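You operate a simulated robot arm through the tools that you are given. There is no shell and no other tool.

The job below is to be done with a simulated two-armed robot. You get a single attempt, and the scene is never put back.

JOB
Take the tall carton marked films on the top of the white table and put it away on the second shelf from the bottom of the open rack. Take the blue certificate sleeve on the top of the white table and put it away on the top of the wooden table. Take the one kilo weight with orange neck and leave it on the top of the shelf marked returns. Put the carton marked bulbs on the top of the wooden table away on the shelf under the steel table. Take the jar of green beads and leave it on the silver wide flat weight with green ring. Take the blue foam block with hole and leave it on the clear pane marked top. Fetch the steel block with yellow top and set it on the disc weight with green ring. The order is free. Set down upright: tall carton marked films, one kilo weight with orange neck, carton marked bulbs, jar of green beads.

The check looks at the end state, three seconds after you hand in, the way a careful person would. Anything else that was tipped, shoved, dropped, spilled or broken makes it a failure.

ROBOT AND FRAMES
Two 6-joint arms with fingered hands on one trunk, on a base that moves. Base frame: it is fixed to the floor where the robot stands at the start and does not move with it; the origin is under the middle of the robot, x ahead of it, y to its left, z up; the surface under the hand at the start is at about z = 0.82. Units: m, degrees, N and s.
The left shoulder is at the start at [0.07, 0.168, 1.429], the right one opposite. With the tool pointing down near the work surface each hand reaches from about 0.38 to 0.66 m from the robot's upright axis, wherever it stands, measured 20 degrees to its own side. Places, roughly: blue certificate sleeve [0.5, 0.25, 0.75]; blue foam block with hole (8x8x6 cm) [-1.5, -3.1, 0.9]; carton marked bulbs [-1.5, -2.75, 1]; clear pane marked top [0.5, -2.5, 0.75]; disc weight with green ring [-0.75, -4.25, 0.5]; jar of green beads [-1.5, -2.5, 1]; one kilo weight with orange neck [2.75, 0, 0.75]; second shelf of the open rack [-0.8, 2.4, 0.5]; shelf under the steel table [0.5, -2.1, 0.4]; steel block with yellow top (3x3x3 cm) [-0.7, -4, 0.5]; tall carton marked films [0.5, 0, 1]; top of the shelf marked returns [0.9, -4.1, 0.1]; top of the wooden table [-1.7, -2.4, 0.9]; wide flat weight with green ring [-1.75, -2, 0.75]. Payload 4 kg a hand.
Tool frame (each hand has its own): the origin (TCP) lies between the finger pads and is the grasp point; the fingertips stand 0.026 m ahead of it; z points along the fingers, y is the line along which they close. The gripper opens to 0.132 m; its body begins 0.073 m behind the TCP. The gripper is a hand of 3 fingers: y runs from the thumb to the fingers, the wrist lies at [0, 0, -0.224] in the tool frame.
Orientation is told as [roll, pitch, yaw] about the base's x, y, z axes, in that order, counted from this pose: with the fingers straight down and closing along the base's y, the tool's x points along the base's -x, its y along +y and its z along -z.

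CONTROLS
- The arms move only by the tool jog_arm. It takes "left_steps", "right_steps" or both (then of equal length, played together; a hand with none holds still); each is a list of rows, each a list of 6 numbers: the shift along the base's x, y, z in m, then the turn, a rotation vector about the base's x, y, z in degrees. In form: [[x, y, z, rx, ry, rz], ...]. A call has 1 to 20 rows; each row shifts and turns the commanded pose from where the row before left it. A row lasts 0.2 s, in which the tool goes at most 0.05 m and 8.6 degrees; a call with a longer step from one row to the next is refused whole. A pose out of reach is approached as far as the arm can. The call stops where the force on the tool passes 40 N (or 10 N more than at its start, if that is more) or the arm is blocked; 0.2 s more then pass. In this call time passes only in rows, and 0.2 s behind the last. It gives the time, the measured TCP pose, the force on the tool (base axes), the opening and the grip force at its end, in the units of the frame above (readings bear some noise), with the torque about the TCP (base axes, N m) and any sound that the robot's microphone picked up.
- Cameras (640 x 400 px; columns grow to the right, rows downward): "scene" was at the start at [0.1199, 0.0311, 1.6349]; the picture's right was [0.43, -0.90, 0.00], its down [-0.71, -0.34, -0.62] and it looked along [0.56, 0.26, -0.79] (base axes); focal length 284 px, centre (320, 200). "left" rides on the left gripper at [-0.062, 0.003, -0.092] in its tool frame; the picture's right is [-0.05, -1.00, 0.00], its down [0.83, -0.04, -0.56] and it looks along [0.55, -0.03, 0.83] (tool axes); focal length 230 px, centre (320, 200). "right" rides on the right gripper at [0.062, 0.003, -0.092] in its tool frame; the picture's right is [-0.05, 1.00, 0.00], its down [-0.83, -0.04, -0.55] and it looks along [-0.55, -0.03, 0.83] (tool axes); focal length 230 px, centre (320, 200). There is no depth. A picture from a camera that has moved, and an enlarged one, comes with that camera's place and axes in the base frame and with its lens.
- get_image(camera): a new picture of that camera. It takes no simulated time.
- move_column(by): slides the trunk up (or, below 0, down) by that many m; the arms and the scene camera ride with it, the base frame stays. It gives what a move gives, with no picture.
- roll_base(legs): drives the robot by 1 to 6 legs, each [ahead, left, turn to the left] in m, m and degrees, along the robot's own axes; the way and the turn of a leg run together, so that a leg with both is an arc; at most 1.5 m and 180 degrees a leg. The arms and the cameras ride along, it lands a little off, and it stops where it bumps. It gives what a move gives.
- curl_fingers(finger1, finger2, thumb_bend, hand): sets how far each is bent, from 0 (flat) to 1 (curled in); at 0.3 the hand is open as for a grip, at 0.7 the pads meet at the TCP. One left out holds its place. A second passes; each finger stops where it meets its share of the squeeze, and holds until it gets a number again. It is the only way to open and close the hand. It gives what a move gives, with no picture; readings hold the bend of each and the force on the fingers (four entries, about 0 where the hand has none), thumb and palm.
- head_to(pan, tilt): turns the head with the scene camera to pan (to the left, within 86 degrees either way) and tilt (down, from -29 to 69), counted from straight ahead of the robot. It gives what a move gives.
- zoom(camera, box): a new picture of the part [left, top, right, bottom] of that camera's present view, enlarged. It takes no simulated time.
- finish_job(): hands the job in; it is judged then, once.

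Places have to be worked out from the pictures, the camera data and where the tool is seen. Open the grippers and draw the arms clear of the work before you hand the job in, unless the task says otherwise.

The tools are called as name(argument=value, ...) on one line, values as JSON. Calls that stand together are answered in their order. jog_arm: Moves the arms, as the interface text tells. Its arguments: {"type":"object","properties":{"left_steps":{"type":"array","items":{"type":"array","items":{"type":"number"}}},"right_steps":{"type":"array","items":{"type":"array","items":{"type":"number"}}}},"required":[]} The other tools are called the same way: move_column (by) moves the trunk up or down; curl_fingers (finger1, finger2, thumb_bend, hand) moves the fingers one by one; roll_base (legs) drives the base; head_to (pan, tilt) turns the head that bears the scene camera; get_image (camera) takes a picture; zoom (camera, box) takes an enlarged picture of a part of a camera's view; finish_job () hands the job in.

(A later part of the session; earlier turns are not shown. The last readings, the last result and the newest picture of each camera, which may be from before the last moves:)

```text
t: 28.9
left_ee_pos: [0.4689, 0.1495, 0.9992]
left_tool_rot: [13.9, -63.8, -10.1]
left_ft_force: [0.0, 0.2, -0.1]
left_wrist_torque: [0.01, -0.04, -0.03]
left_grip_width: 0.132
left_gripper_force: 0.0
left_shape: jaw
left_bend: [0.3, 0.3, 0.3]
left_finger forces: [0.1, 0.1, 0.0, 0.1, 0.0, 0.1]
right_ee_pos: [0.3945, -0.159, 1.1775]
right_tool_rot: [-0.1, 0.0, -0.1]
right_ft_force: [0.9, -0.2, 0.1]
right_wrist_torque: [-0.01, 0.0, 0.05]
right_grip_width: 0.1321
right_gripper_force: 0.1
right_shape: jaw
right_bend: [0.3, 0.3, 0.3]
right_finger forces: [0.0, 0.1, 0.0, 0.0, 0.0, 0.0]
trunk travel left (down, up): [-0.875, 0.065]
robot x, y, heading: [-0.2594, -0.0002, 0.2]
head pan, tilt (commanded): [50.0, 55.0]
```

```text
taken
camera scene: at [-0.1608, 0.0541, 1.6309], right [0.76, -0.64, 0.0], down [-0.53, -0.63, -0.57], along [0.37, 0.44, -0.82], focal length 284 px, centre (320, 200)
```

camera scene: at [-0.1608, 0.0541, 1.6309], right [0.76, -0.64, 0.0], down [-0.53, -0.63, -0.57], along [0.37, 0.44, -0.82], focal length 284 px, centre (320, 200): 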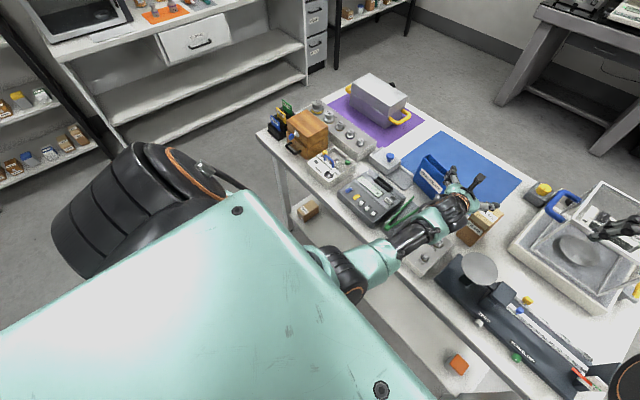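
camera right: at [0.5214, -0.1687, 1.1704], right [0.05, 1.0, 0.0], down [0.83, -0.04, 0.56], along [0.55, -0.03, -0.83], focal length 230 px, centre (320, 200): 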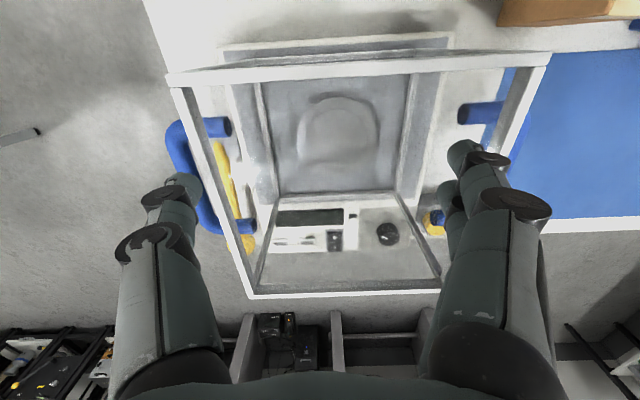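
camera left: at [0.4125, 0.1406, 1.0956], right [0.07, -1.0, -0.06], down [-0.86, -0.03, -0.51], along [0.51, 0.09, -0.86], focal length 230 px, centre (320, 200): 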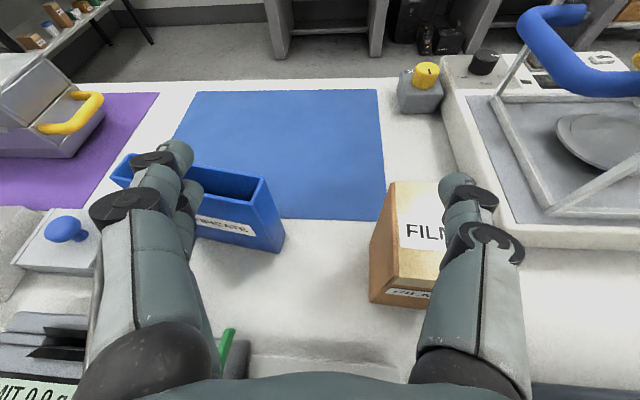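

The elbow sits under the torso in this posture, so reaching inward makes it collide with the body. I raise the trunk a bit and shift the base 0.18 m to the right, so the carton lies more on the left arm's own side.

move_column(by=0.06)

roll_base(legs=[[0, -0.18, 0]])

jog_arm(left_steps=[[0, 0.025, 0, -1.6, 0.6, -0.7], [0, 0.025, 0, -1.6, 0.6, -0.7], [0, 0.025, -0.01, -1.6, 0.6, -0.7], [0, 0.025, -0.01, -1.6, 0.6, -0.7]])

get_image(camera="left")

```text
t: 29.9
left_ee_pos: [0.4682, 0.1511, 1.0592]
left_tool_rot: [13.8, -63.7, -10.0]
left_ft_force: [-0.5, -0.2, -0.1]
left_wrist_torque: [-0.01, 0.02, -0.02]
left_grip_width: 0.1316
left_gripper_force: 0.1
left_shape: jaw
left_bend: [0.3, 0.3, 0.3]
left_finger forces: [0.1, 0.1, 0.0, 0.0, 0.0, 0.1]
right_ee_pos: [0.396, -0.1605, 1.2378]
right_tool_rot: [0.0, 0.0, -0.2]
right_ft_force: [0.0, -0.2, -0.9]
right_wrist_torque: [0.02, 0.03, 0.02]
right_grip_width: 0.1317
right_gripper_force: 0.1
right_shape: jaw
right_bend: [0.3, 0.3, 0.3]
right_finger forces: [0.1, 0.0, 0.0, 0.0, 0.0, 0.0]
trunk travel left (down, up): [-0.935, 0.005]
robot x, y, heading: [-0.2553, -0.0001, 0.1]
head pan, tilt (commanded): [50.0, 55.0]
```

```text
t: 31.4
left_ee_pos: [0.4678, -0.0269, 1.0574]
left_tool_rot: [13.6, -63.6, -9.8]
left_ft_force: [-0.7, 0.1, 0.4]
left_wrist_torque: [0.0, -0.02, 0.0]
left_grip_width: 0.132
left_gripper_force: 0.0
left_shape: jaw
left_bend: [0.3, 0.3, 0.3]
left_finger forces: [0.1, 0.1, 0.1, 0.1, 0.0, 0.1]
right_ee_pos: [0.3935, -0.3359, 1.2378]
right_tool_rot: [-0.2, 0.0, -0.2]
right_ft_force: [0.6, 0.8, 0.1]
right_wrist_torque: [-0.03, 0.03, 0.01]
right_grip_width: 0.1321
right_gripper_force: 0.1
right_shape: jaw
right_bend: [0.3, 0.3, 0.3]
right_finger forces: [0.0, 0.1, 0.0, 0.1, 0.0, 0.0]
trunk travel left (down, up): [-0.935, 0.005]
robot x, y, heading: [-0.2566, -0.1775, -0.2]
head pan, tilt (commanded): [50.0, 55.0]
```

```text
t: 32.4
left_ee_pos: [0.4694, 0.0699, 1.0373]
left_tool_rot: [-0.6, -61.8, 0.1]
left_ft_force: [-0.2, 0.1, 1.3]
left_wrist_torque: [0.01, 0.01, -0.02]
left_grip_width: 0.1318
left_gripper_force: 0.0
left_shape: jaw
left_bend: [0.3, 0.3, 0.3]
left_finger forces: [0.0, 0.0, 0.0, 0.0, 0.0, 0.0]
right_ee_pos: [0.3943, -0.3393, 1.2386]
right_tool_rot: [0.0, 0.1, -0.2]
right_ft_force: [0.7, 1.1, -0.7]
right_wrist_torque: [-0.01, -0.03, 0.0]
right_grip_width: 0.1319
right_gripper_force: 0.1
right_shape: jaw
right_bend: [0.3, 0.3, 0.3]
right_finger forces: [0.0, 0.0, 0.0, 0.1, 0.1, 0.1]
trunk travel left (down, up): [-0.935, 0.005]
robot x, y, heading: [-0.2581, -0.1777, -0.5]
head pan, tilt (commanded): [50.0, 55.0]
```

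```text
taken
camera left: at [0.4169, 0.0741, 1.1364], right [0.01, -1.0, 0.05], down [-0.88, -0.04, -0.47], along [0.47, -0.04, -0.88], focal length 230 px, centre (320, 200)
```

left: 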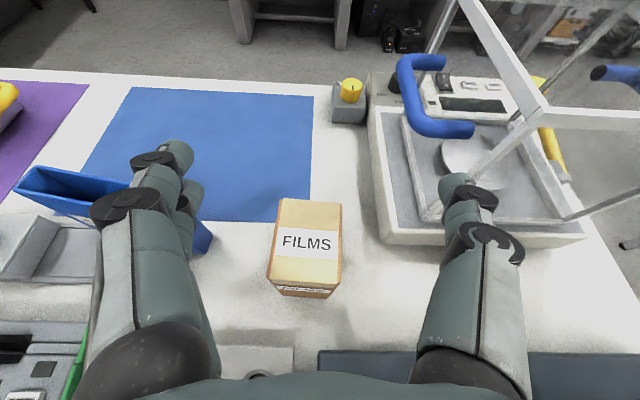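

Squared up nicely (pitch −62°) above the carton. I lower the trunk 0.06 and go forward 0.05 to bring the grasp pose within reach.

move_column(by=-0.06)

roll_base(legs=[[0.05, 0, 0]])

get_image(camera="left")

```text
t: 33.4
left_ee_pos: [0.4692, 0.0694, 0.9786]
left_tool_rot: [-0.5, -62.0, -0.3]
left_ft_force: [0.2, -0.1, -0.5]
left_wrist_torque: [0.02, 0.0, -0.02]
left_grip_width: 0.1321
left_gripper_force: 0.0
left_shape: jaw
left_bend: [0.3, 0.3, 0.3]
left_finger forces: [0.1, 0.0, 0.0, 0.1, 0.0, 0.0]
right_ee_pos: [0.3941, -0.3397, 1.1779]
right_tool_rot: [-0.1, -0.1, -0.3]
right_ft_force: [-1.1, 0.0, 0.1]
right_wrist_torque: [0.0, 0.0, 0.02]
right_grip_width: 0.1318
right_gripper_force: 0.0
right_shape: jaw
right_bend: [0.3, 0.3, 0.3]
right_finger forces: [0.0, 0.0, 0.0, 0.1, 0.1, 0.0]
trunk travel left (down, up): [-0.875, 0.065]
robot x, y, heading: [-0.2604, -0.1788, 0.3]
head pan, tilt (commanded): [50.0, 55.0]
```

```text
t: 34.3
left_ee_pos: [0.5122, 0.0689, 0.9834]
left_tool_rot: [-0.6, -62.4, -0.1]
left_ft_force: [-0.3, 0.6, -0.3]
left_wrist_torque: [0.0, -0.02, 0.01]
left_grip_width: 0.1321
left_gripper_force: 0.2
left_shape: jaw
left_bend: [0.3, 0.3, 0.3]
left_finger forces: [0.0, 0.0, 0.0, 0.0, 0.0, 0.1]
right_ee_pos: [0.4363, -0.3406, 1.1822]
right_tool_rot: [-0.1, -0.4, -0.3]
right_ft_force: [-0.8, -0.3, 0.4]
right_wrist_torque: [0.02, -0.06, -0.01]
right_grip_width: 0.1318
right_gripper_force: 0.1
right_shape: jaw
right_bend: [0.3, 0.3, 0.3]
right_finger forces: [0.0, 0.0, 0.1, 0.0, 0.0, 0.0]
trunk travel left (down, up): [-0.875, 0.065]
robot x, y, heading: [-0.2067, -0.1767, -0.2]
head pan, tilt (commanded): [50.0, 55.0]
```

```text
taken
camera left: at [0.4591, 0.073, 1.0817], right [0.01, -1.0, 0.05], down [-0.88, -0.04, -0.48], along [0.48, -0.04, -0.88], focal length 230 px, centre (320, 200)
```

left: 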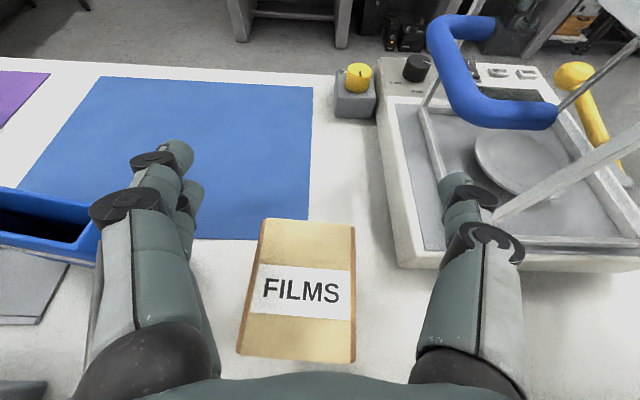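

The carton centre is at y≈0.077. I descend to the grasp pose at about (0.48, 0.077, 0.895).

jog_arm(left_steps=[[-0.008, 0.002, -0.022, 0, 0, 0], [-0.008, 0.002, -0.022, 0, 0, 0], [-0.008, 0.002, -0.022, 0, 0, 0], [-0.006, 0.002, -0.02, 0, 0, 0]])

get_image(camera="left")

```text
t: 35.3
left_ee_pos: [0.4893, 0.0758, 0.8906]
left_tool_rot: [-0.5, -62.0, -0.3]
left_ft_force: [0.6, -0.5, -0.8]
left_wrist_torque: [-0.01, -0.04, 0.03]
left_grip_width: 0.132
left_gripper_force: 0.1
left_shape: jaw
left_bend: [0.3, 0.3, 0.3]
left_finger forces: [0.1, 0.0, 0.1, 0.0, 0.0, 0.1]
right_ee_pos: [0.4453, -0.3396, 1.1772]
right_tool_rot: [0.0, 0.1, -0.3]
right_ft_force: [0.0, -0.1, -0.2]
right_wrist_torque: [0.02, 0.02, 0.0]
right_grip_width: 0.1318
right_gripper_force: 0.1
right_shape: jaw
right_bend: [0.3, 0.3, 0.3]
right_finger forces: [0.1, 0.0, 0.0, 0.0, 0.0, 0.0]
trunk travel left (down, up): [-0.875, 0.065]
robot x, y, heading: [-0.2121, -0.1758, -0.4]
head pan, tilt (commanded): [50.0, 55.0]
```

```text
taken
camera left: at [0.437, 0.0796, 0.9893], right [0.01, -1.0, 0.05], down [-0.88, -0.04, -0.47], along [0.47, -0.04, -0.88], focal length 230 px, centre (320, 200)
```

left: 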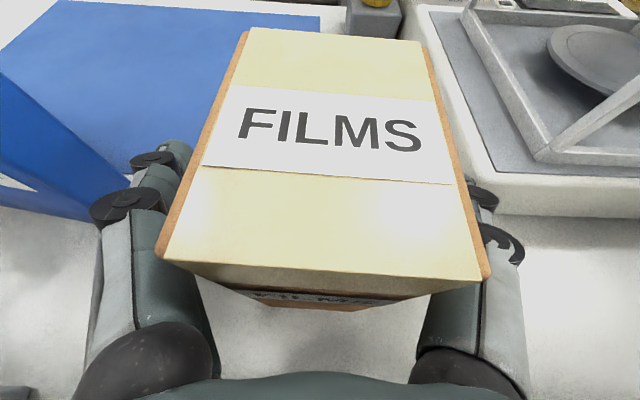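

The fingers straddle the carton and the palm is about 1 cm clear. I close the left hand.

curl_fingers(hand="left", finger1=0.7, finger2=0.7, thumb_bend=0.7)

get_image(camera="left")

```text
t: 36.3
left_ee_pos: [0.4883, 0.0754, 0.8902]
left_tool_rot: [-0.5, -61.9, -0.2]
left_ft_force: [-0.1, 0.5, 1.7]
left_wrist_torque: [0.01, -0.06, 0.03]
left_grip_width: 0.0548
left_gripper_force: 21.7
left_shape: fingers
left_bend: [0.55, 0.54, 0.6]
left_finger forces: [12.0, 10.1, 0.0, 0.0, 21.4, 0.1]
right_ee_pos: [0.4437, -0.3399, 1.1774]
right_tool_rot: [0.1, 0.0, -0.4]
right_ft_force: [0.1, 0.4, 0.2]
right_wrist_torque: [-0.02, 0.03, 0.02]
right_grip_width: 0.1321
right_gripper_force: 0.0
right_shape: jaw
right_bend: [0.3, 0.3, 0.3]
right_finger forces: [0.0, 0.0, 0.1, 0.0, 0.0, 0.0]
trunk travel left (down, up): [-0.875, 0.065]
robot x, y, heading: [-0.2119, -0.181, -0.1]
head pan, tilt (commanded): [50.0, 55.0]
```

```text
taken
camera left: at [0.4361, 0.0794, 0.9903], right [0.01, -1.0, 0.05], down [-0.88, -0.04, -0.47], along [0.47, -0.04, -0.88], focal length 230 px, centre (320, 200)
```

left: 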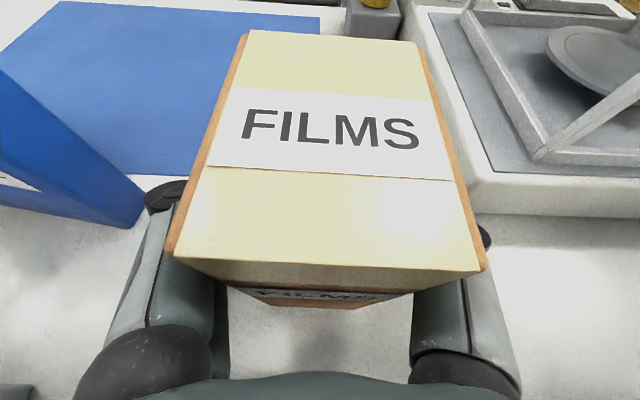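

Firm grip (22 N, 5.5 cm). I lift with the trunk to avoid odd arm poses.

move_column(by=0.06)

get_image(camera="left")

get_image(camera="scene")

```text
t: 37.3
left_ee_pos: [0.4884, 0.0755, 0.9508]
left_tool_rot: [-0.5, -61.6, -0.2]
left_ft_force: [-0.5, -0.9, -1.5]
left_wrist_torque: [0.0, 0.02, 0.03]
left_grip_width: 0.0549
left_gripper_force: 22.0
left_shape: fingers
left_bend: [0.55, 0.54, 0.6]
left_finger forces: [11.9, 10.2, 0.1, 0.0, 21.4, 0.1]
right_ee_pos: [0.4452, -0.34, 1.2367]
right_tool_rot: [0.1, 0.0, -0.2]
right_ft_force: [-0.5, 0.1, 0.7]
right_wrist_torque: [-0.01, 0.0, -0.02]
right_grip_width: 0.1319
right_gripper_force: 0.1
right_shape: jaw
right_bend: [0.3, 0.3, 0.3]
right_finger forces: [0.1, 0.1, 0.0, 0.1, 0.1, 0.0]
trunk travel left (down, up): [-0.935, 0.005]
robot x, y, heading: [-0.2091, -0.177, -0.3]
head pan, tilt (commanded): [50.0, 55.0]
```

```text
taken
camera left: at [0.4366, 0.0796, 1.0495], right [0.01, -1.0, 0.05], down [-0.88, -0.04, -0.47], along [0.47, -0.04, -0.88], focal length 230 px, centre (320, 200)
```

left: 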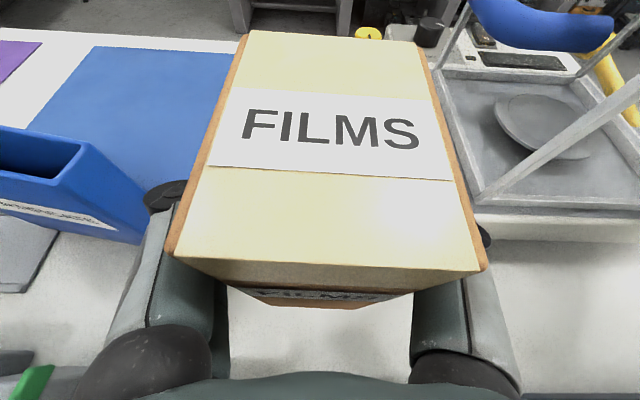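

```text
taken
camera scene: at [-0.1104, -0.1242, 1.6909], right [0.76, -0.65, 0.0], down [-0.53, -0.63, -0.57], along [0.37, 0.44, -0.82], focal length 284 px, centre (320, 200)
```

scene: 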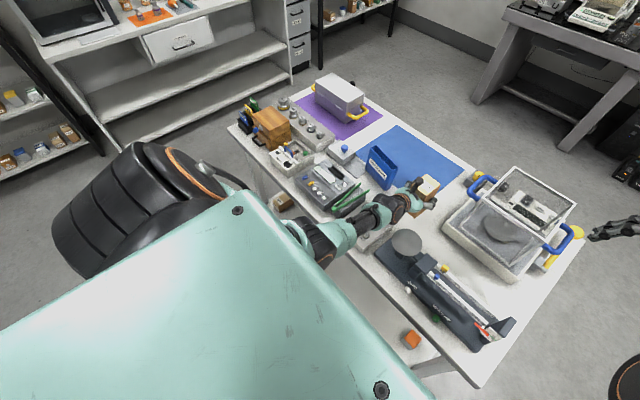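

The carton is held and lifted clear. I back away from the table 0.42 m, then turn left 90° to face the rack.

roll_base(legs=[[-0.42, 0, 0]])

roll_base(legs=[[0, 0, 90]])

head_to(pan=0, tilt=25)

get_image(camera="scene")

```text
t: 39.9
left_ee_pos: [0.0707, 0.0756, 0.9501]
left_tool_rot: [-0.5, -61.9, -0.4]
left_ft_force: [-0.2, -0.4, -0.7]
left_wrist_torque: [-0.03, 0.0, 0.0]
left_grip_width: 0.055
left_gripper_force: 22.0
left_shape: fingers
left_bend: [0.55, 0.54, 0.6]
left_finger forces: [11.8, 10.1, 0.0, 0.1, 21.6, 0.0]
right_ee_pos: [0.0253, -0.3386, 1.2363]
right_tool_rot: [0.0, 0.1, -0.5]
right_ft_force: [0.2, -0.8, 0.0]
right_wrist_torque: [0.02, 0.01, -0.01]
right_grip_width: 0.1323
right_gripper_force: 0.2
right_shape: jaw
right_bend: [0.3, 0.3, 0.3]
right_finger forces: [0.0, 0.0, 0.0, 0.0, 0.1, 0.0]
trunk travel left (down, up): [-0.935, 0.005]
robot x, y, heading: [-0.6297, -0.1754, -0.5]
head pan, tilt (commanded): [50.0, 55.0]
```

```text
t: 44.1
left_ee_pos: [-0.863, 0.5288, 0.951]
left_tool_rot: [-0.4, -61.8, 88.1]
left_ft_force: [-0.3, -0.6, -0.9]
left_wrist_torque: [-0.01, 0.01, 0.01]
left_grip_width: 0.0552
left_gripper_force: 21.0
left_shape: fingers
left_bend: [0.55, 0.54, 0.6]
left_finger forces: [11.3, 9.8, 0.0, 0.0, 20.8, 0.0]
right_ee_pos: [-0.4477, 0.4746, 1.2381]
right_tool_rot: [0.0, 0.0, 88.0]
right_ft_force: [0.4, -0.6, 0.6]
right_wrist_torque: [0.03, 0.01, -0.01]
right_grip_width: 0.1319
right_gripper_force: 0.0
right_shape: jaw
right_bend: [0.3, 0.3, 0.3]
right_finger forces: [0.1, 0.1, 0.1, 0.0, 0.0, 0.0]
trunk travel left (down, up): [-0.935, 0.005]
robot x, y, heading: [-0.627, -0.1749, 88.3]
head pan, tilt (commanded): [50.0, 55.0]
```

```text
t: 45.3
left_ee_pos: [-0.8635, 0.5297, 0.951]
left_tool_rot: [-0.4, -62.0, 88.0]
left_ft_force: [1.1, 0.6, -0.4]
left_wrist_torque: [0.0, 0.01, 0.0]
left_grip_width: 0.0548
left_gripper_force: 21.5
left_shape: fingers
left_bend: [0.55, 0.54, 0.6]
left_finger forces: [11.3, 9.9, 0.1, 0.0, 20.8, 0.0]
right_ee_pos: [-0.449, 0.4737, 1.2374]
right_tool_rot: [0.0, 0.0, 88.1]
right_ft_force: [-0.1, 0.1, 0.4]
right_wrist_torque: [-0.03, 0.01, 0.03]
right_grip_width: 0.1322
right_gripper_force: 0.0
right_shape: jaw
right_bend: [0.3, 0.3, 0.3]
right_finger forces: [0.1, 0.1, 0.1, 0.0, 0.0, 0.0]
trunk travel left (down, up): [-0.935, 0.005]
robot x, y, heading: [-0.6281, -0.1751, 87.9]
head pan, tilt (commanded): [0.0, 25.0]
```

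```text
taken
camera scene: at [-0.6237, -0.0338, 1.7349], right [1.0, -0.03, 0.0], down [-0.01, -0.42, -0.91], along [0.03, 0.91, -0.42], focal length 284 px, centre (320, 200)
```

scene: 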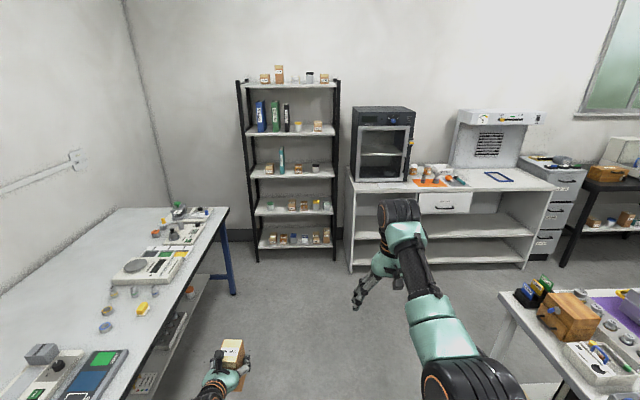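

zoom(camera="scene", box=[220, 140, 380, 270])

```text
3.08 times, centred on (300, 205) of scene
camera zoom: at [-0.6237, -0.0338, 1.7349], right [1.0, -0.03, 0.0], down [-0.01, -0.42, -0.91], along [0.03, 0.91, -0.42], focal length 873 px, centre (382, 185)
```

zoom: 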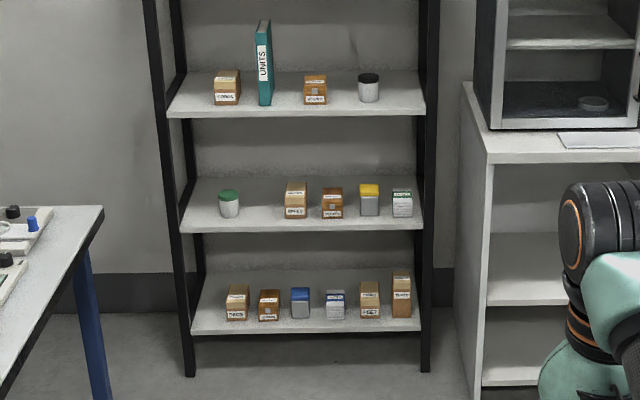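

The rack's second shelf has a free gap between the green-lid jar and the next carton (about 13 cm, x≈-0.90, shelf surface z≈0.54). Before approaching I fold the right hand down and back so it can't touch the rack.

jog_arm(right_steps=[[0, 0, -0.04, 0, 0, 0], [0, 0, -0.04, 0, 0, 0], [0, 0, -0.04, 0, 0, 0], [0, 0, -0.04, 0, 0, 0], [0, -0.02, -0.04, 0, 0, 0], [0, -0.03, -0.035, 0, 0, 0], [0, -0.04, -0.03, 0, 0, 0], [0, -0.04, -0.03, 0, 0, 0], [0, -0.04, -0.02, 0, 0, 0], [0, -0.04, -0.01, 0, 0, 0], [0, -0.03, 0, 0, 0, 0]])

get_image(camera="scene")

```text
t: 47.7
left_ee_pos: [-0.8633, 0.5296, 0.9521]
left_tool_rot: [-0.5, -61.9, 88.0]
left_ft_force: [-0.2, -0.6, -0.8]
left_wrist_torque: [0.01, -0.01, -0.02]
left_grip_width: 0.0547
left_gripper_force: 20.7
left_shape: fingers
left_bend: [0.55, 0.54, 0.6]
left_finger forces: [11.3, 9.9, 0.0, 0.0, 20.8, 0.0]
right_ee_pos: [-0.4496, 0.2336, 0.9144]
right_tool_rot: [-0.1, -0.2, 88.1]
right_ft_force: [0.5, -0.1, 0.1]
right_wrist_torque: [0.0, -0.03, -0.01]
right_grip_width: 0.1318
right_gripper_force: 0.0
right_shape: jaw
right_bend: [0.3, 0.3, 0.3]
right_finger forces: [0.0, 0.0, 0.1, 0.0, 0.0, 0.0]
trunk travel left (down, up): [-0.935, 0.005]
robot x, y, heading: [-0.6273, -0.1737, 88.1]
head pan, tilt (commanded): [0.0, 25.0]
```

```text
taken
camera scene: at [-0.6237, -0.0356, 1.7351], right [1.0, -0.03, 0.0], down [-0.01, -0.42, -0.91], along [0.03, 0.91, -0.42], focal length 284 px, centre (320, 200)
```

scene: 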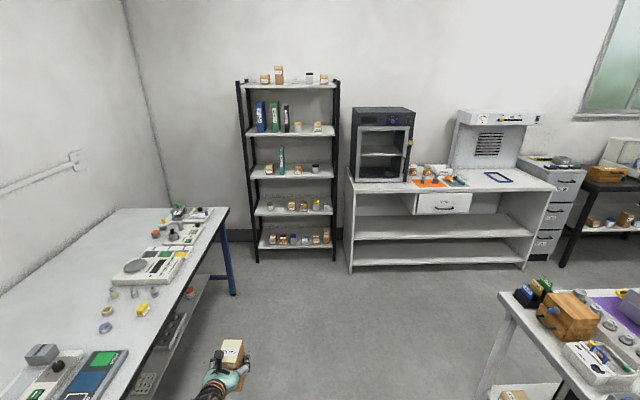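

Right arm is tucked. I straighten the heading, shift slightly left and drive 1.45 m toward the rack, then look again.

roll_base(legs=[[0, 0, 2], [1.4, 0.02, 0]])

get_image(camera="scene")

get_image(camera="left")

```text
t: 55.0
left_ee_pos: [-0.9032, 1.9288, 0.9507]
left_tool_rot: [-0.4, -61.9, 89.9]
left_ft_force: [0.1, -0.2, -1.6]
left_wrist_torque: [0.0, 0.0, -0.02]
left_grip_width: 0.0549
left_gripper_force: 21.0
left_shape: fingers
left_bend: [0.55, 0.54, 0.6]
left_finger forces: [11.3, 9.9, 0.1, 0.0, 20.9, 0.1]
right_ee_pos: [-0.4808, 1.6445, 0.9132]
right_tool_rot: [-0.1, -0.1, 89.8]
right_ft_force: [0.6, 0.8, -0.2]
right_wrist_torque: [0.01, -0.01, -0.04]
right_grip_width: 0.1318
right_gripper_force: 0.0
right_shape: jaw
right_bend: [0.3, 0.3, 0.3]
right_finger forces: [0.0, 0.0, 0.0, 0.1, 0.0, 0.0]
trunk travel left (down, up): [-0.935, 0.005]
robot x, y, heading: [-0.6482, 1.2315, 90.1]
head pan, tilt (commanded): [0.0, 25.0]
```

```text
taken
camera scene: at [-0.6465, 1.3718, 1.735], right [1.0, 0.0, 0.0], down [0.0, -0.42, -0.91], along [0.0, 0.91, -0.42], focal length 284 px, centre (320, 200)
```

scene: 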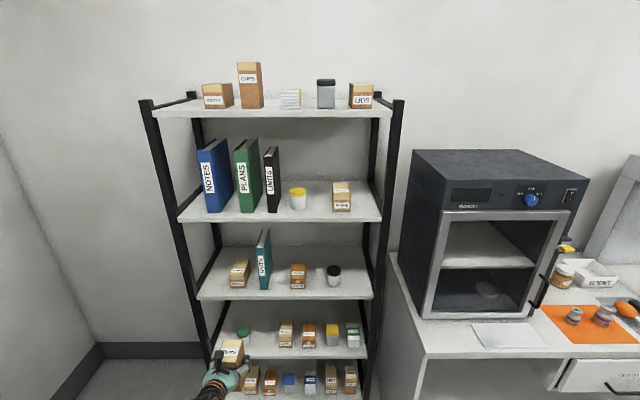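

```text
taken
camera left: at [-0.9066, 1.8766, 1.0502], right [1.0, 0.01, 0.05], down [0.04, -0.88, -0.47], along [0.04, 0.47, -0.88], focal length 230 px, centre (320, 200)
```

left: 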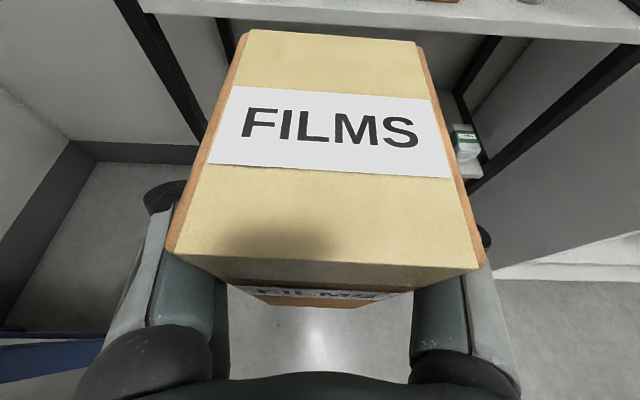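

zoom(camera="scene", box=[190, 280, 390, 400])

```text
3.20 times, centred on (290, 340) of scene
camera zoom: at [-0.6465, 1.3718, 1.735], right [1.0, 0.0, 0.0], down [0.0, -0.42, -0.91], along [0.0, 0.91, -0.42], focal length 908 px, centre (416, -248)
```

zoom: 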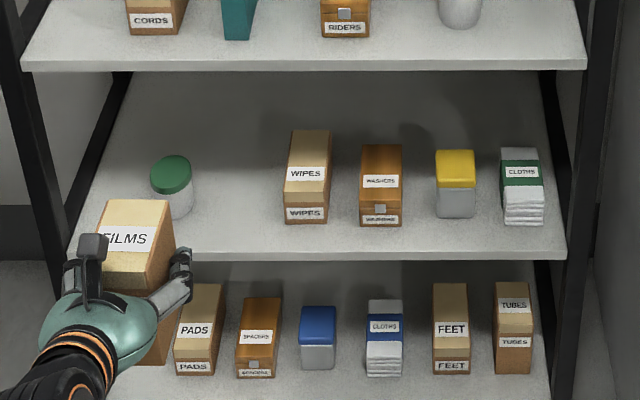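

Measured: shelf surface z≈0.548, front edge y≈2.24, gap between jar and WIPES carton x∈[-0.975,-0.839], so centre −0.907, matching the held carton. I lower the trunk 0.30 and then creep forward.

move_column(by=-0.3)

roll_base(legs=[[0.2, 0, 0]])

head_to(pan=20, tilt=45)

get_image(camera="scene")

get_image(camera="left")

```text
t: 58.0
left_ee_pos: [-0.9024, 1.9289, 0.6513]
left_tool_rot: [-0.6, -61.9, 89.7]
left_ft_force: [-1.0, -0.1, -2.3]
left_wrist_torque: [-0.01, 0.01, 0.0]
left_grip_width: 0.0547
left_gripper_force: 20.9
left_shape: fingers
left_bend: [0.55, 0.54, 0.6]
left_finger forces: [11.3, 9.8, 0.0, 0.0, 20.9, 0.0]
right_ee_pos: [-0.4796, 1.6445, 0.6126]
right_tool_rot: [-0.1, 0.1, 89.9]
right_ft_force: [-0.2, -0.6, 0.5]
right_wrist_torque: [0.03, -0.02, -0.02]
right_grip_width: 0.1319
right_gripper_force: 0.0
right_shape: jaw
right_bend: [0.3, 0.3, 0.3]
right_finger forces: [0.1, 0.0, 0.1, 0.1, 0.0, 0.0]
trunk travel left (down, up): [-0.635, 0.305]
robot x, y, heading: [-0.6516, 1.2321, 90.0]
head pan, tilt (commanded): [0.0, 25.0]
```

```text
t: 59.7
left_ee_pos: [-0.9005, 2.1318, 0.6511]
left_tool_rot: [-0.5, -61.8, 89.7]
left_ft_force: [-0.8, -0.4, -1.5]
left_wrist_torque: [-0.01, 0.0, 0.0]
left_grip_width: 0.0549
left_gripper_force: 20.9
left_shape: fingers
left_bend: [0.55, 0.54, 0.6]
left_finger forces: [11.3, 9.8, 0.1, 0.0, 20.9, 0.0]
right_ee_pos: [-0.4784, 1.8467, 0.6128]
right_tool_rot: [0.0, 0.0, 89.7]
right_ft_force: [0.2, -0.4, -0.6]
right_wrist_torque: [-0.03, 0.01, -0.02]
right_grip_width: 0.1317
right_gripper_force: 0.0
right_shape: jaw
right_bend: [0.3, 0.3, 0.3]
right_finger forces: [0.0, 0.0, 0.0, 0.1, 0.0, 0.1]
trunk travel left (down, up): [-0.635, 0.305]
robot x, y, heading: [-0.6461, 1.4332, 89.9]
head pan, tilt (commanded): [0.0, 25.0]
```

```text
t: 60.5
left_ee_pos: [-0.9013, 2.1308, 0.6511]
left_tool_rot: [-0.5, -61.9, 89.8]
left_ft_force: [-0.8, -0.8, -1.6]
left_wrist_torque: [-0.01, -0.03, -0.01]
left_grip_width: 0.0546
left_gripper_force: 21.1
left_shape: fingers
left_bend: [0.55, 0.54, 0.6]
left_finger forces: [11.2, 9.9, 0.0, 0.0, 20.9, 0.0]
right_ee_pos: [-0.4777, 1.8473, 0.6137]
right_tool_rot: [-0.1, 0.0, 89.7]
right_ft_force: [-0.2, 0.5, -0.1]
right_wrist_torque: [-0.01, -0.01, 0.03]
right_grip_width: 0.1318
right_gripper_force: 0.1
right_shape: jaw
right_bend: [0.3, 0.3, 0.3]
right_finger forces: [0.0, 0.0, 0.0, 0.0, 0.1, 0.0]
trunk travel left (down, up): [-0.635, 0.305]
robot x, y, heading: [-0.6484, 1.4307, 89.4]
head pan, tilt (commanded): [20.0, 45.0]
```

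```text
taken
camera scene: at [-0.6732, 1.5583, 1.4044], right [0.94, 0.34, 0.0], down [0.24, -0.67, -0.71], along [-0.24, 0.67, -0.71], focal length 284 px, centre (320, 200)
```

scene: 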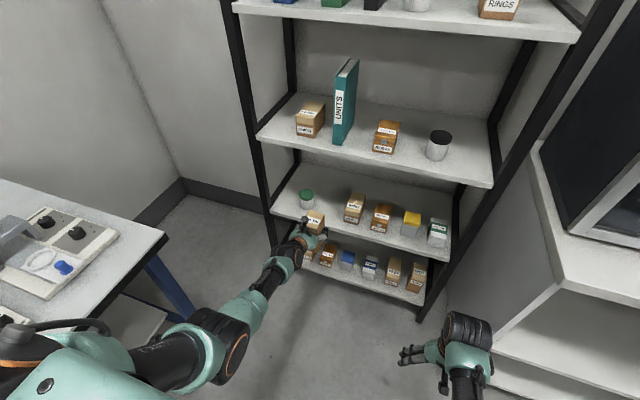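

```text
taken
camera left: at [-0.9049, 2.0787, 0.7498], right [1.0, 0.01, 0.05], down [0.03, -0.88, -0.47], along [0.04, 0.47, -0.88], focal length 230 px, centre (320, 200)
```

left: 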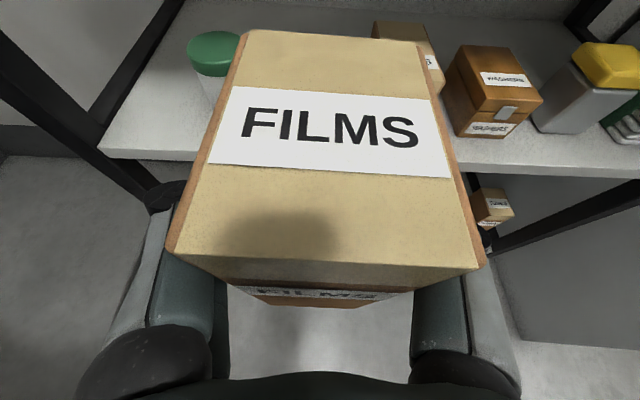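

Carton bottom is ~3 cm above the shelf and centred at x≈-0.901, gap centre −0.907. I advance 0.165 m with 6 mm to the left.

roll_base(legs=[[0.165, 0.006, 0]])

get_image(camera="left")

zoom(camera="scene", box=[240, 150, 480, 300])

```text
t: 61.9
left_ee_pos: [-0.9055, 2.2972, 0.6499]
left_tool_rot: [-0.5, -61.8, 89.8]
left_ft_force: [0.0, 0.1, -1.5]
left_wrist_torque: [0.02, 0.02, -0.02]
left_grip_width: 0.0547
left_gripper_force: 20.6
left_shape: fingers
left_bend: [0.55, 0.54, 0.6]
left_finger forces: [11.4, 9.8, 0.0, 0.1, 20.9, 0.0]
right_ee_pos: [-0.4834, 2.013, 0.613]
right_tool_rot: [-0.1, -0.1, 89.7]
right_ft_force: [0.2, 1.1, -0.4]
right_wrist_torque: [0.02, 0.02, -0.03]
right_grip_width: 0.132
right_gripper_force: 0.1
right_shape: jaw
right_bend: [0.3, 0.3, 0.3]
right_finger forces: [0.1, 0.0, 0.0, 0.1, 0.0, 0.1]
trunk travel left (down, up): [-0.635, 0.305]
robot x, y, heading: [-0.651, 1.5966, 89.8]
head pan, tilt (commanded): [20.0, 45.0]
```

```text
taken
camera left: at [-0.9104, 2.2449, 0.7494], right [1.0, 0.01, 0.05], down [0.04, -0.88, -0.47], along [0.04, 0.47, -0.88], focal length 230 px, centre (320, 200)
```

left: 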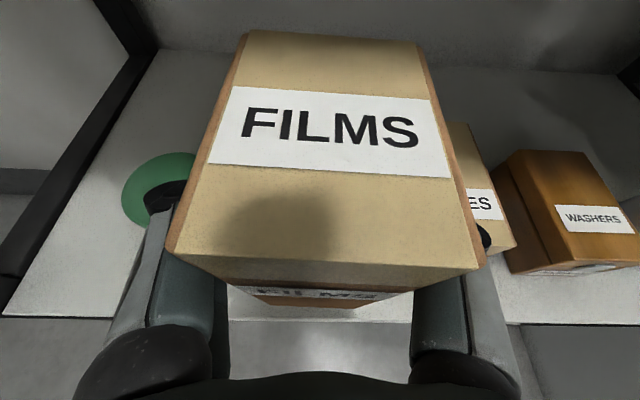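

```text
2.67 times, centred on (360, 225) of scene
camera zoom: at [-0.6786, 1.7251, 1.4043], right [0.94, 0.34, 0.0], down [0.24, -0.67, -0.71], along [-0.24, 0.67, -0.71], focal length 756 px, centre (213, 133)
```

zoom: 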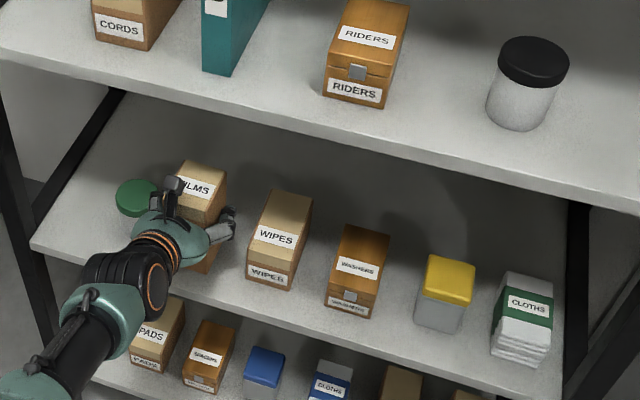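

Clearances look like ~2 cm on each side. I lower in small steps toward the shelf.

jog_arm(left_steps=[[0, 0, -0.008, 0, 0, 0], [0, 0, -0.008, 0, 0, 0], [0, 0, -0.006, 0, 0, 0]])

jog_arm(left_steps=[[0, 0, -0.004, 0, 0, 0]])

get_image(camera="left")

```text
t: 62.7
left_ee_pos: [-0.9045, 2.2955, 0.6358]
left_tool_rot: [-0.6, -61.9, 89.7]
left_ft_force: [0.1, -0.4, -1.1]
left_wrist_torque: [0.02, -0.04, -0.01]
left_grip_width: 0.0549
left_gripper_force: 20.8
left_shape: fingers
left_bend: [0.55, 0.54, 0.6]
left_finger forces: [11.4, 9.8, 0.0, 0.0, 20.9, 0.1]
left hand out of reach, approached as far as the arm can: row 2, 3
right_ee_pos: [-0.4843, 2.0117, 0.6134]
right_tool_rot: [-0.1, -0.1, 89.6]
right_ft_force: [0.6, -0.2, 0.8]
right_wrist_torque: [0.0, 0.02, 0.0]
right_grip_width: 0.1316
right_gripper_force: 0.1
right_shape: jaw
right_bend: [0.3, 0.3, 0.3]
right_finger forces: [0.0, 0.1, 0.0, 0.1, 0.0, 0.1]
trunk travel left (down, up): [-0.635, 0.305]
robot x, y, heading: [-0.6548, 1.6027, 89.5]
head pan, tilt (commanded): [20.0, 45.0]
```

```text
t: 63.1
left_ee_pos: [-0.9043, 2.2978, 0.633]
left_tool_rot: [-0.4, -61.7, 89.7]
left_ft_force: [0.4, -0.9, -0.8]
left_wrist_torque: [0.02, -0.02, 0.01]
left_grip_width: 0.0552
left_gripper_force: 21.2
left_shape: fingers
left_bend: [0.55, 0.54, 0.6]
left_finger forces: [11.4, 9.8, 0.0, 0.1, 20.8, 0.0]
right_ee_pos: [-0.4838, 2.0124, 0.6134]
right_tool_rot: [0.0, 0.1, 89.8]
right_ft_force: [0.3, 0.0, -0.1]
right_wrist_torque: [0.01, -0.02, -0.03]
right_grip_width: 0.1319
right_gripper_force: 0.1
right_shape: jaw
right_bend: [0.3, 0.3, 0.3]
right_finger forces: [0.0, 0.1, 0.0, 0.0, 0.0, 0.1]
trunk travel left (down, up): [-0.635, 0.305]
robot x, y, heading: [-0.6502, 1.5999, 89.7]
head pan, tilt (commanded): [20.0, 45.0]
```

```text
taken
camera left: at [-0.9091, 2.2446, 0.732], right [1.0, 0.01, 0.05], down [0.03, -0.88, -0.47], along [0.04, 0.47, -0.88], focal length 230 px, centre (320, 200)
```

left: 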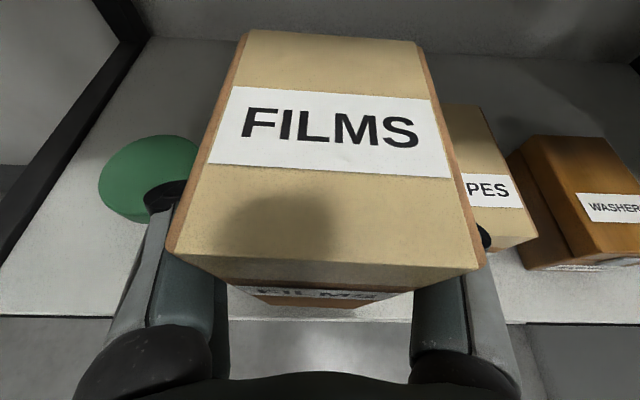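

The arm is at its reach limit, so I lower the last bit with the trunk, in millimetre steps, watching the vertical force.

move_column(by=-0.008)

move_column(by=-0.004)

```text
t: 63.7
left_ee_pos: [-0.9042, 2.2975, 0.626]
left_tool_rot: [-0.4, -61.9, 89.9]
left_ft_force: [0.5, -0.6, -0.7]
left_wrist_torque: [0.03, -0.03, 0.04]
left_grip_width: 0.0548
left_gripper_force: 20.4
left_shape: fingers
left_bend: [0.55, 0.54, 0.6]
left_finger forces: [11.3, 9.7, 0.0, 0.0, 20.8, 0.1]
right_ee_pos: [-0.4832, 2.0127, 0.6058]
right_tool_rot: [0.0, 0.0, 89.7]
right_ft_force: [0.8, 0.3, 0.3]
right_wrist_torque: [-0.01, -0.04, -0.04]
right_grip_width: 0.1318
right_gripper_force: 0.1
right_shape: jaw
right_bend: [0.3, 0.3, 0.3]
right_finger forces: [0.1, 0.1, 0.1, 0.1, 0.0, 0.1]
trunk travel left (down, up): [-0.627, 0.313]
robot x, y, heading: [-0.6501, 1.5988, 89.5]
head pan, tilt (commanded): [20.0, 45.0]
```

```text
t: 64.2
left_ee_pos: [-0.9046, 2.2969, 0.6211]
left_tool_rot: [-0.5, -61.8, 89.8]
left_ft_force: [0.8, -0.5, -0.9]
left_wrist_torque: [0.02, -0.03, 0.04]
left_grip_width: 0.0547
left_gripper_force: 21.2
left_shape: fingers
left_bend: [0.55, 0.54, 0.6]
left_finger forces: [11.3, 9.9, 0.1, 0.0, 21.0, 0.0]
right_ee_pos: [-0.4845, 2.0118, 0.6017]
right_tool_rot: [-0.1, 0.0, 89.7]
right_ft_force: [-0.1, 0.1, 0.3]
right_wrist_torque: [-0.02, -0.04, 0.02]
right_grip_width: 0.132
right_gripper_force: 0.0
right_shape: jaw
right_bend: [0.3, 0.3, 0.3]
right_finger forces: [0.0, 0.0, 0.0, 0.0, 0.0, 0.0]
trunk travel left (down, up): [-0.623, 0.317]
robot x, y, heading: [-0.6501, 1.5977, 89.8]
head pan, tilt (commanded): [20.0, 45.0]
```

move_column(by=-0.003)

move_column(by=-0.003)

zoom(camera="scene", box=[270, 190, 370, 260])

```text
t: 64.8
left_ee_pos: [-0.9048, 2.296, 0.6178]
left_tool_rot: [-0.5, -61.8, 89.8]
left_ft_force: [-0.4, -0.1, -2.0]
left_wrist_torque: [0.03, -0.02, 0.02]
left_grip_width: 0.0546
left_gripper_force: 21.1
left_shape: fingers
left_bend: [0.55, 0.54, 0.6]
left_finger forces: [11.2, 9.8, 0.0, 0.0, 20.9, 0.0]
right_ee_pos: [-0.4841, 2.0121, 0.5993]
right_tool_rot: [-0.2, -0.1, 89.7]
right_ft_force: [0.2, -0.2, 0.7]
right_wrist_torque: [-0.01, 0.01, 0.01]
right_grip_width: 0.1319
right_gripper_force: 0.0
right_shape: jaw
right_bend: [0.3, 0.3, 0.3]
right_finger forces: [0.0, 0.0, 0.0, 0.0, 0.0, 0.0]
trunk travel left (down, up): [-0.62, 0.32]
robot x, y, heading: [-0.6544, 1.6001, 89.8]
head pan, tilt (commanded): [20.0, 45.0]
```

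```text
t: 65.3
left_ee_pos: [-0.9055, 2.2971, 0.6152]
left_tool_rot: [-0.5, -61.7, 89.8]
left_ft_force: [0.6, 0.3, -0.8]
left_wrist_torque: [0.01, -0.01, -0.06]
left_grip_width: 0.0548
left_gripper_force: 20.7
left_shape: fingers
left_bend: [0.55, 0.54, 0.6]
left_finger forces: [11.3, 9.8, 0.0, 0.0, 20.9, 0.0]
right_ee_pos: [-0.4845, 2.0125, 0.5949]
right_tool_rot: [0.0, 0.1, 89.7]
right_ft_force: [0.5, 0.4, -0.2]
right_wrist_torque: [-0.03, -0.02, -0.01]
right_grip_width: 0.1319
right_gripper_force: 0.1
right_shape: jaw
right_bend: [0.3, 0.3, 0.3]
right_finger forces: [0.1, 0.1, 0.0, 0.0, 0.0, 0.0]
trunk travel left (down, up): [-0.617, 0.323]
robot x, y, heading: [-0.6541, 1.6005, 89.8]
head pan, tilt (commanded): [20.0, 45.0]
```

```text
5.71 times, centred on (320, 225) of scene
camera zoom: at [-0.6786, 1.7246, 1.3863], right [0.94, 0.34, 0.0], down [0.24, -0.67, -0.71], along [-0.24, 0.67, -0.71], focal length 1621 px, centre (320, 57)
```

zoom: 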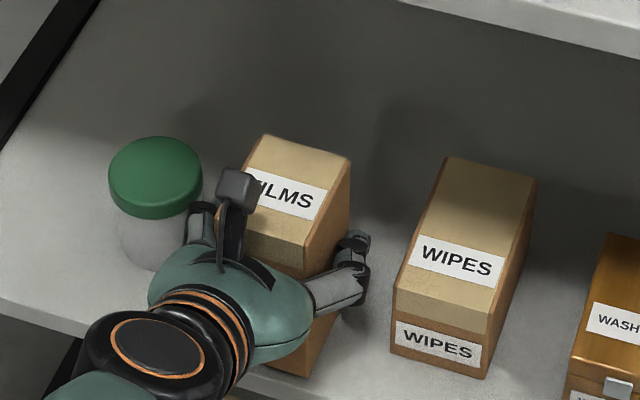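

move_column(by=-0.003)

move_column(by=-0.003)

move_column(by=-0.003)

```text
t: 65.8
left_ee_pos: [-0.9043, 2.297, 0.6123]
left_tool_rot: [-0.5, -61.9, 89.9]
left_ft_force: [0.5, -0.4, -1.5]
left_wrist_torque: [-0.01, 0.0, 0.02]
left_grip_width: 0.0546
left_gripper_force: 20.6
left_shape: fingers
left_bend: [0.55, 0.54, 0.6]
left_finger forces: [11.3, 9.8, 0.0, 0.0, 20.9, 0.1]
right_ee_pos: [-0.4835, 2.0129, 0.5921]
right_tool_rot: [0.0, 0.0, 89.7]
right_ft_force: [-0.2, -0.7, 0.8]
right_wrist_torque: [-0.01, -0.04, 0.0]
right_grip_width: 0.132
right_gripper_force: 0.0
right_shape: jaw
right_bend: [0.3, 0.3, 0.3]
right_finger forces: [0.0, 0.0, 0.0, 0.0, 0.0, 0.1]
trunk travel left (down, up): [-0.614, 0.326]
robot x, y, heading: [-0.6512, 1.5969, 89.6]
head pan, tilt (commanded): [20.0, 45.0]
```

```text
t: 66.3
left_ee_pos: [-0.905, 2.2967, 0.6113]
left_tool_rot: [-0.4, -62.0, 89.7]
left_ft_force: [0.2, -2.1, 6.1]
left_wrist_torque: [0.09, -0.04, 0.01]
left_grip_width: 0.055
left_gripper_force: 22.1
left_shape: fingers
left_bend: [0.55, 0.54, 0.6]
left_finger forces: [11.7, 10.1, 0.0, 0.0, 21.3, 0.1]
right_ee_pos: [-0.4847, 2.0116, 0.5904]
right_tool_rot: [-0.1, -0.1, 89.7]
right_ft_force: [0.5, 0.4, 0.0]
right_wrist_torque: [-0.01, -0.02, 0.02]
right_grip_width: 0.132
right_gripper_force: 0.1
right_shape: jaw
right_bend: [0.3, 0.3, 0.3]
right_finger forces: [0.0, 0.1, 0.1, 0.1, 0.0, 0.0]
trunk travel left (down, up): [-0.611, 0.329]
robot x, y, heading: [-0.6512, 1.596, 89.7]
head pan, tilt (commanded): [20.0, 45.0]
```

```text
t: 66.8
left_ee_pos: [-0.9047, 2.2968, 0.6099]
left_tool_rot: [-0.3, -62.2, 89.8]
left_ft_force: [-1.2, -2.2, 15.1]
left_wrist_torque: [0.22, -0.02, -0.07]
left_grip_width: 0.0548
left_gripper_force: 23.2
left_shape: fingers
left_bend: [0.55, 0.55, 0.6]
left_finger forces: [12.4, 10.2, 0.1, 0.0, 21.9, 0.0]
right_ee_pos: [-0.4841, 2.0114, 0.5881]
right_tool_rot: [-0.1, -0.2, 89.6]
right_ft_force: [0.5, -0.7, -0.2]
right_wrist_torque: [0.03, 0.02, -0.03]
right_grip_width: 0.1319
right_gripper_force: 0.0
right_shape: jaw
right_bend: [0.3, 0.3, 0.3]
right_finger forces: [0.0, 0.0, 0.0, 0.0, 0.1, 0.0]
trunk travel left (down, up): [-0.608, 0.332]
robot x, y, heading: [-0.6547, 1.5959, 89.5]
head pan, tilt (commanded): [20.0, 45.0]
```

The carton touched down (15 N). I relieve the pressure by 3 mm and open the fingers slightly.

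move_column(by=0.003)

curl_fingers(hand="left", finger1=0.48, finger2=0.48, thumb_bend=0.53)

get_image(camera="left")

zoom(camera="scene", box=[270, 190, 370, 260])

```text
t: 67.4
left_ee_pos: [-0.9047, 2.295, 0.6112]
left_tool_rot: [-0.3, -61.9, 89.8]
left_ft_force: [-1.7, 3.1, 11.0]
left_wrist_torque: [0.23, 0.0, 0.02]
left_grip_width: 0.0549
left_gripper_force: 22.2
left_shape: fingers
left_bend: [0.55, 0.54, 0.6]
left_finger forces: [12.5, 10.3, 0.1, 0.0, 21.3, 0.0]
right_ee_pos: [-0.4847, 2.0106, 0.59]
right_tool_rot: [0.0, -0.1, 89.7]
right_ft_force: [0.4, 0.0, 1.2]
right_wrist_torque: [-0.04, -0.01, 0.0]
right_grip_width: 0.1318
right_gripper_force: 0.0
right_shape: jaw
right_bend: [0.3, 0.3, 0.3]
right_finger forces: [0.0, 0.0, 0.0, 0.0, 0.0, 0.0]
trunk travel left (down, up): [-0.611, 0.329]
robot x, y, heading: [-0.6544, 1.6, 89.4]
head pan, tilt (commanded): [20.0, 45.0]
```

```text
t: 68.4
left_ee_pos: [-0.9042, 2.2969, 0.61]
left_tool_rot: [-0.3, -61.7, 89.9]
left_ft_force: [-0.1, 0.1, 0.9]
left_wrist_torque: [-0.01, -0.02, 0.0]
left_grip_width: 0.0655
left_gripper_force: 0.1
left_shape: fingers
left_bend: [0.48, 0.48, 0.53]
left_finger forces: [0.0, 0.0, 0.0, 0.1, 0.1, 0.0]
right_ee_pos: [-0.4834, 2.0123, 0.5902]
right_tool_rot: [0.0, 0.0, 89.8]
right_ft_force: [0.4, -0.5, -0.2]
right_wrist_torque: [-0.02, -0.03, -0.01]
right_grip_width: 0.1317
right_gripper_force: 0.0
right_shape: jaw
right_bend: [0.3, 0.3, 0.3]
right_finger forces: [0.1, 0.1, 0.1, 0.0, 0.1, 0.0]
trunk travel left (down, up): [-0.611, 0.329]
robot x, y, heading: [-0.6527, 1.599, 89.5]
head pan, tilt (commanded): [20.0, 45.0]
```

```text
taken
camera left: at [-0.9091, 2.2442, 0.7082], right [1.0, 0.01, 0.05], down [0.04, -0.88, -0.47], along [0.04, 0.47, -0.88], focal length 230 px, centre (320, 200)
```

left: 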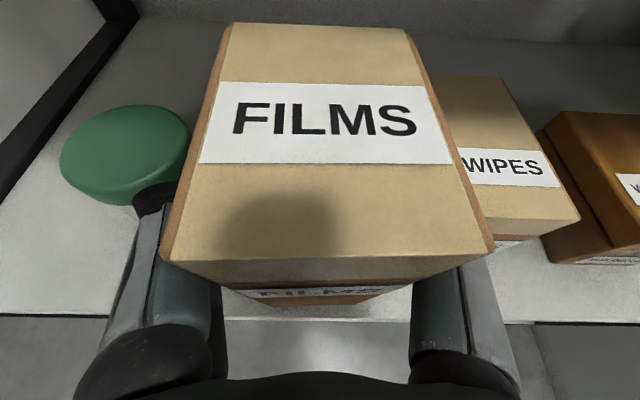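

```text
5.71 times, centred on (320, 225) of scene
camera zoom: at [-0.6785, 1.7242, 1.3804], right [0.94, 0.34, 0.0], down [0.24, -0.67, -0.71], along [-0.24, 0.67, -0.71], focal length 1621 px, centre (320, 57)
```

zoom: 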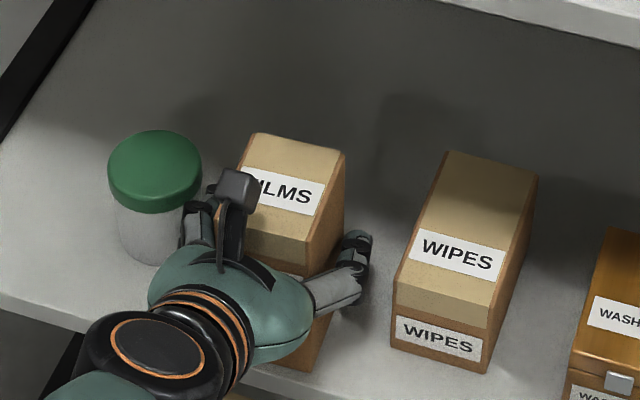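

Released with zero finger forces and the carton standing. I withdraw the hand backward along its own axis.

jog_arm(left_steps=[[-0.002, -0.018, 0.009, 0, 0, 0], [0, -0.026, 0.014, 0, 0, 0], [0, -0.026, 0.014, 0, 0, 0]])

get_image(camera="left")

```text
t: 69.2
left_ee_pos: [-0.909, 2.2251, 0.6478]
left_tool_rot: [-0.6, -61.7, 89.7]
left_ft_force: [-0.8, 0.5, 0.9]
left_wrist_torque: [0.0, -0.01, -0.04]
left_grip_width: 0.0667
left_gripper_force: 0.3
left_shape: fingers
left_bend: [0.48, 0.48, 0.53]
left_finger forces: [0.0, 0.0, 0.0, 0.1, 0.2, 0.0]
left hand out of reach, approached as far as the arm can: row 1
right_ee_pos: [-0.4841, 2.0125, 0.5891]
right_tool_rot: [-0.1, 0.0, 89.7]
right_ft_force: [0.1, 0.6, 0.1]
right_wrist_torque: [0.02, 0.0, 0.0]
right_grip_width: 0.1318
right_gripper_force: 0.1
right_shape: jaw
right_bend: [0.3, 0.3, 0.3]
right_finger forces: [0.0, 0.0, 0.0, 0.0, 0.0, 0.1]
trunk travel left (down, up): [-0.611, 0.329]
robot x, y, heading: [-0.6485, 1.5948, 89.7]
head pan, tilt (commanded): [20.0, 45.0]
```

```text
taken
camera left: at [-0.9127, 2.1732, 0.7464], right [1.0, 0.01, 0.05], down [0.04, -0.88, -0.47], along [0.04, 0.47, -0.88], focal length 230 px, centre (320, 200)
```

left: 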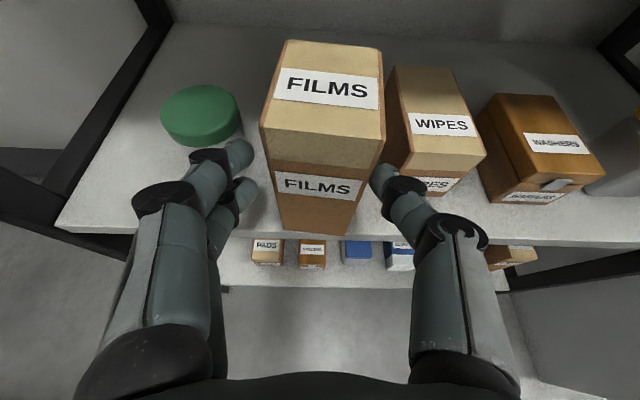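

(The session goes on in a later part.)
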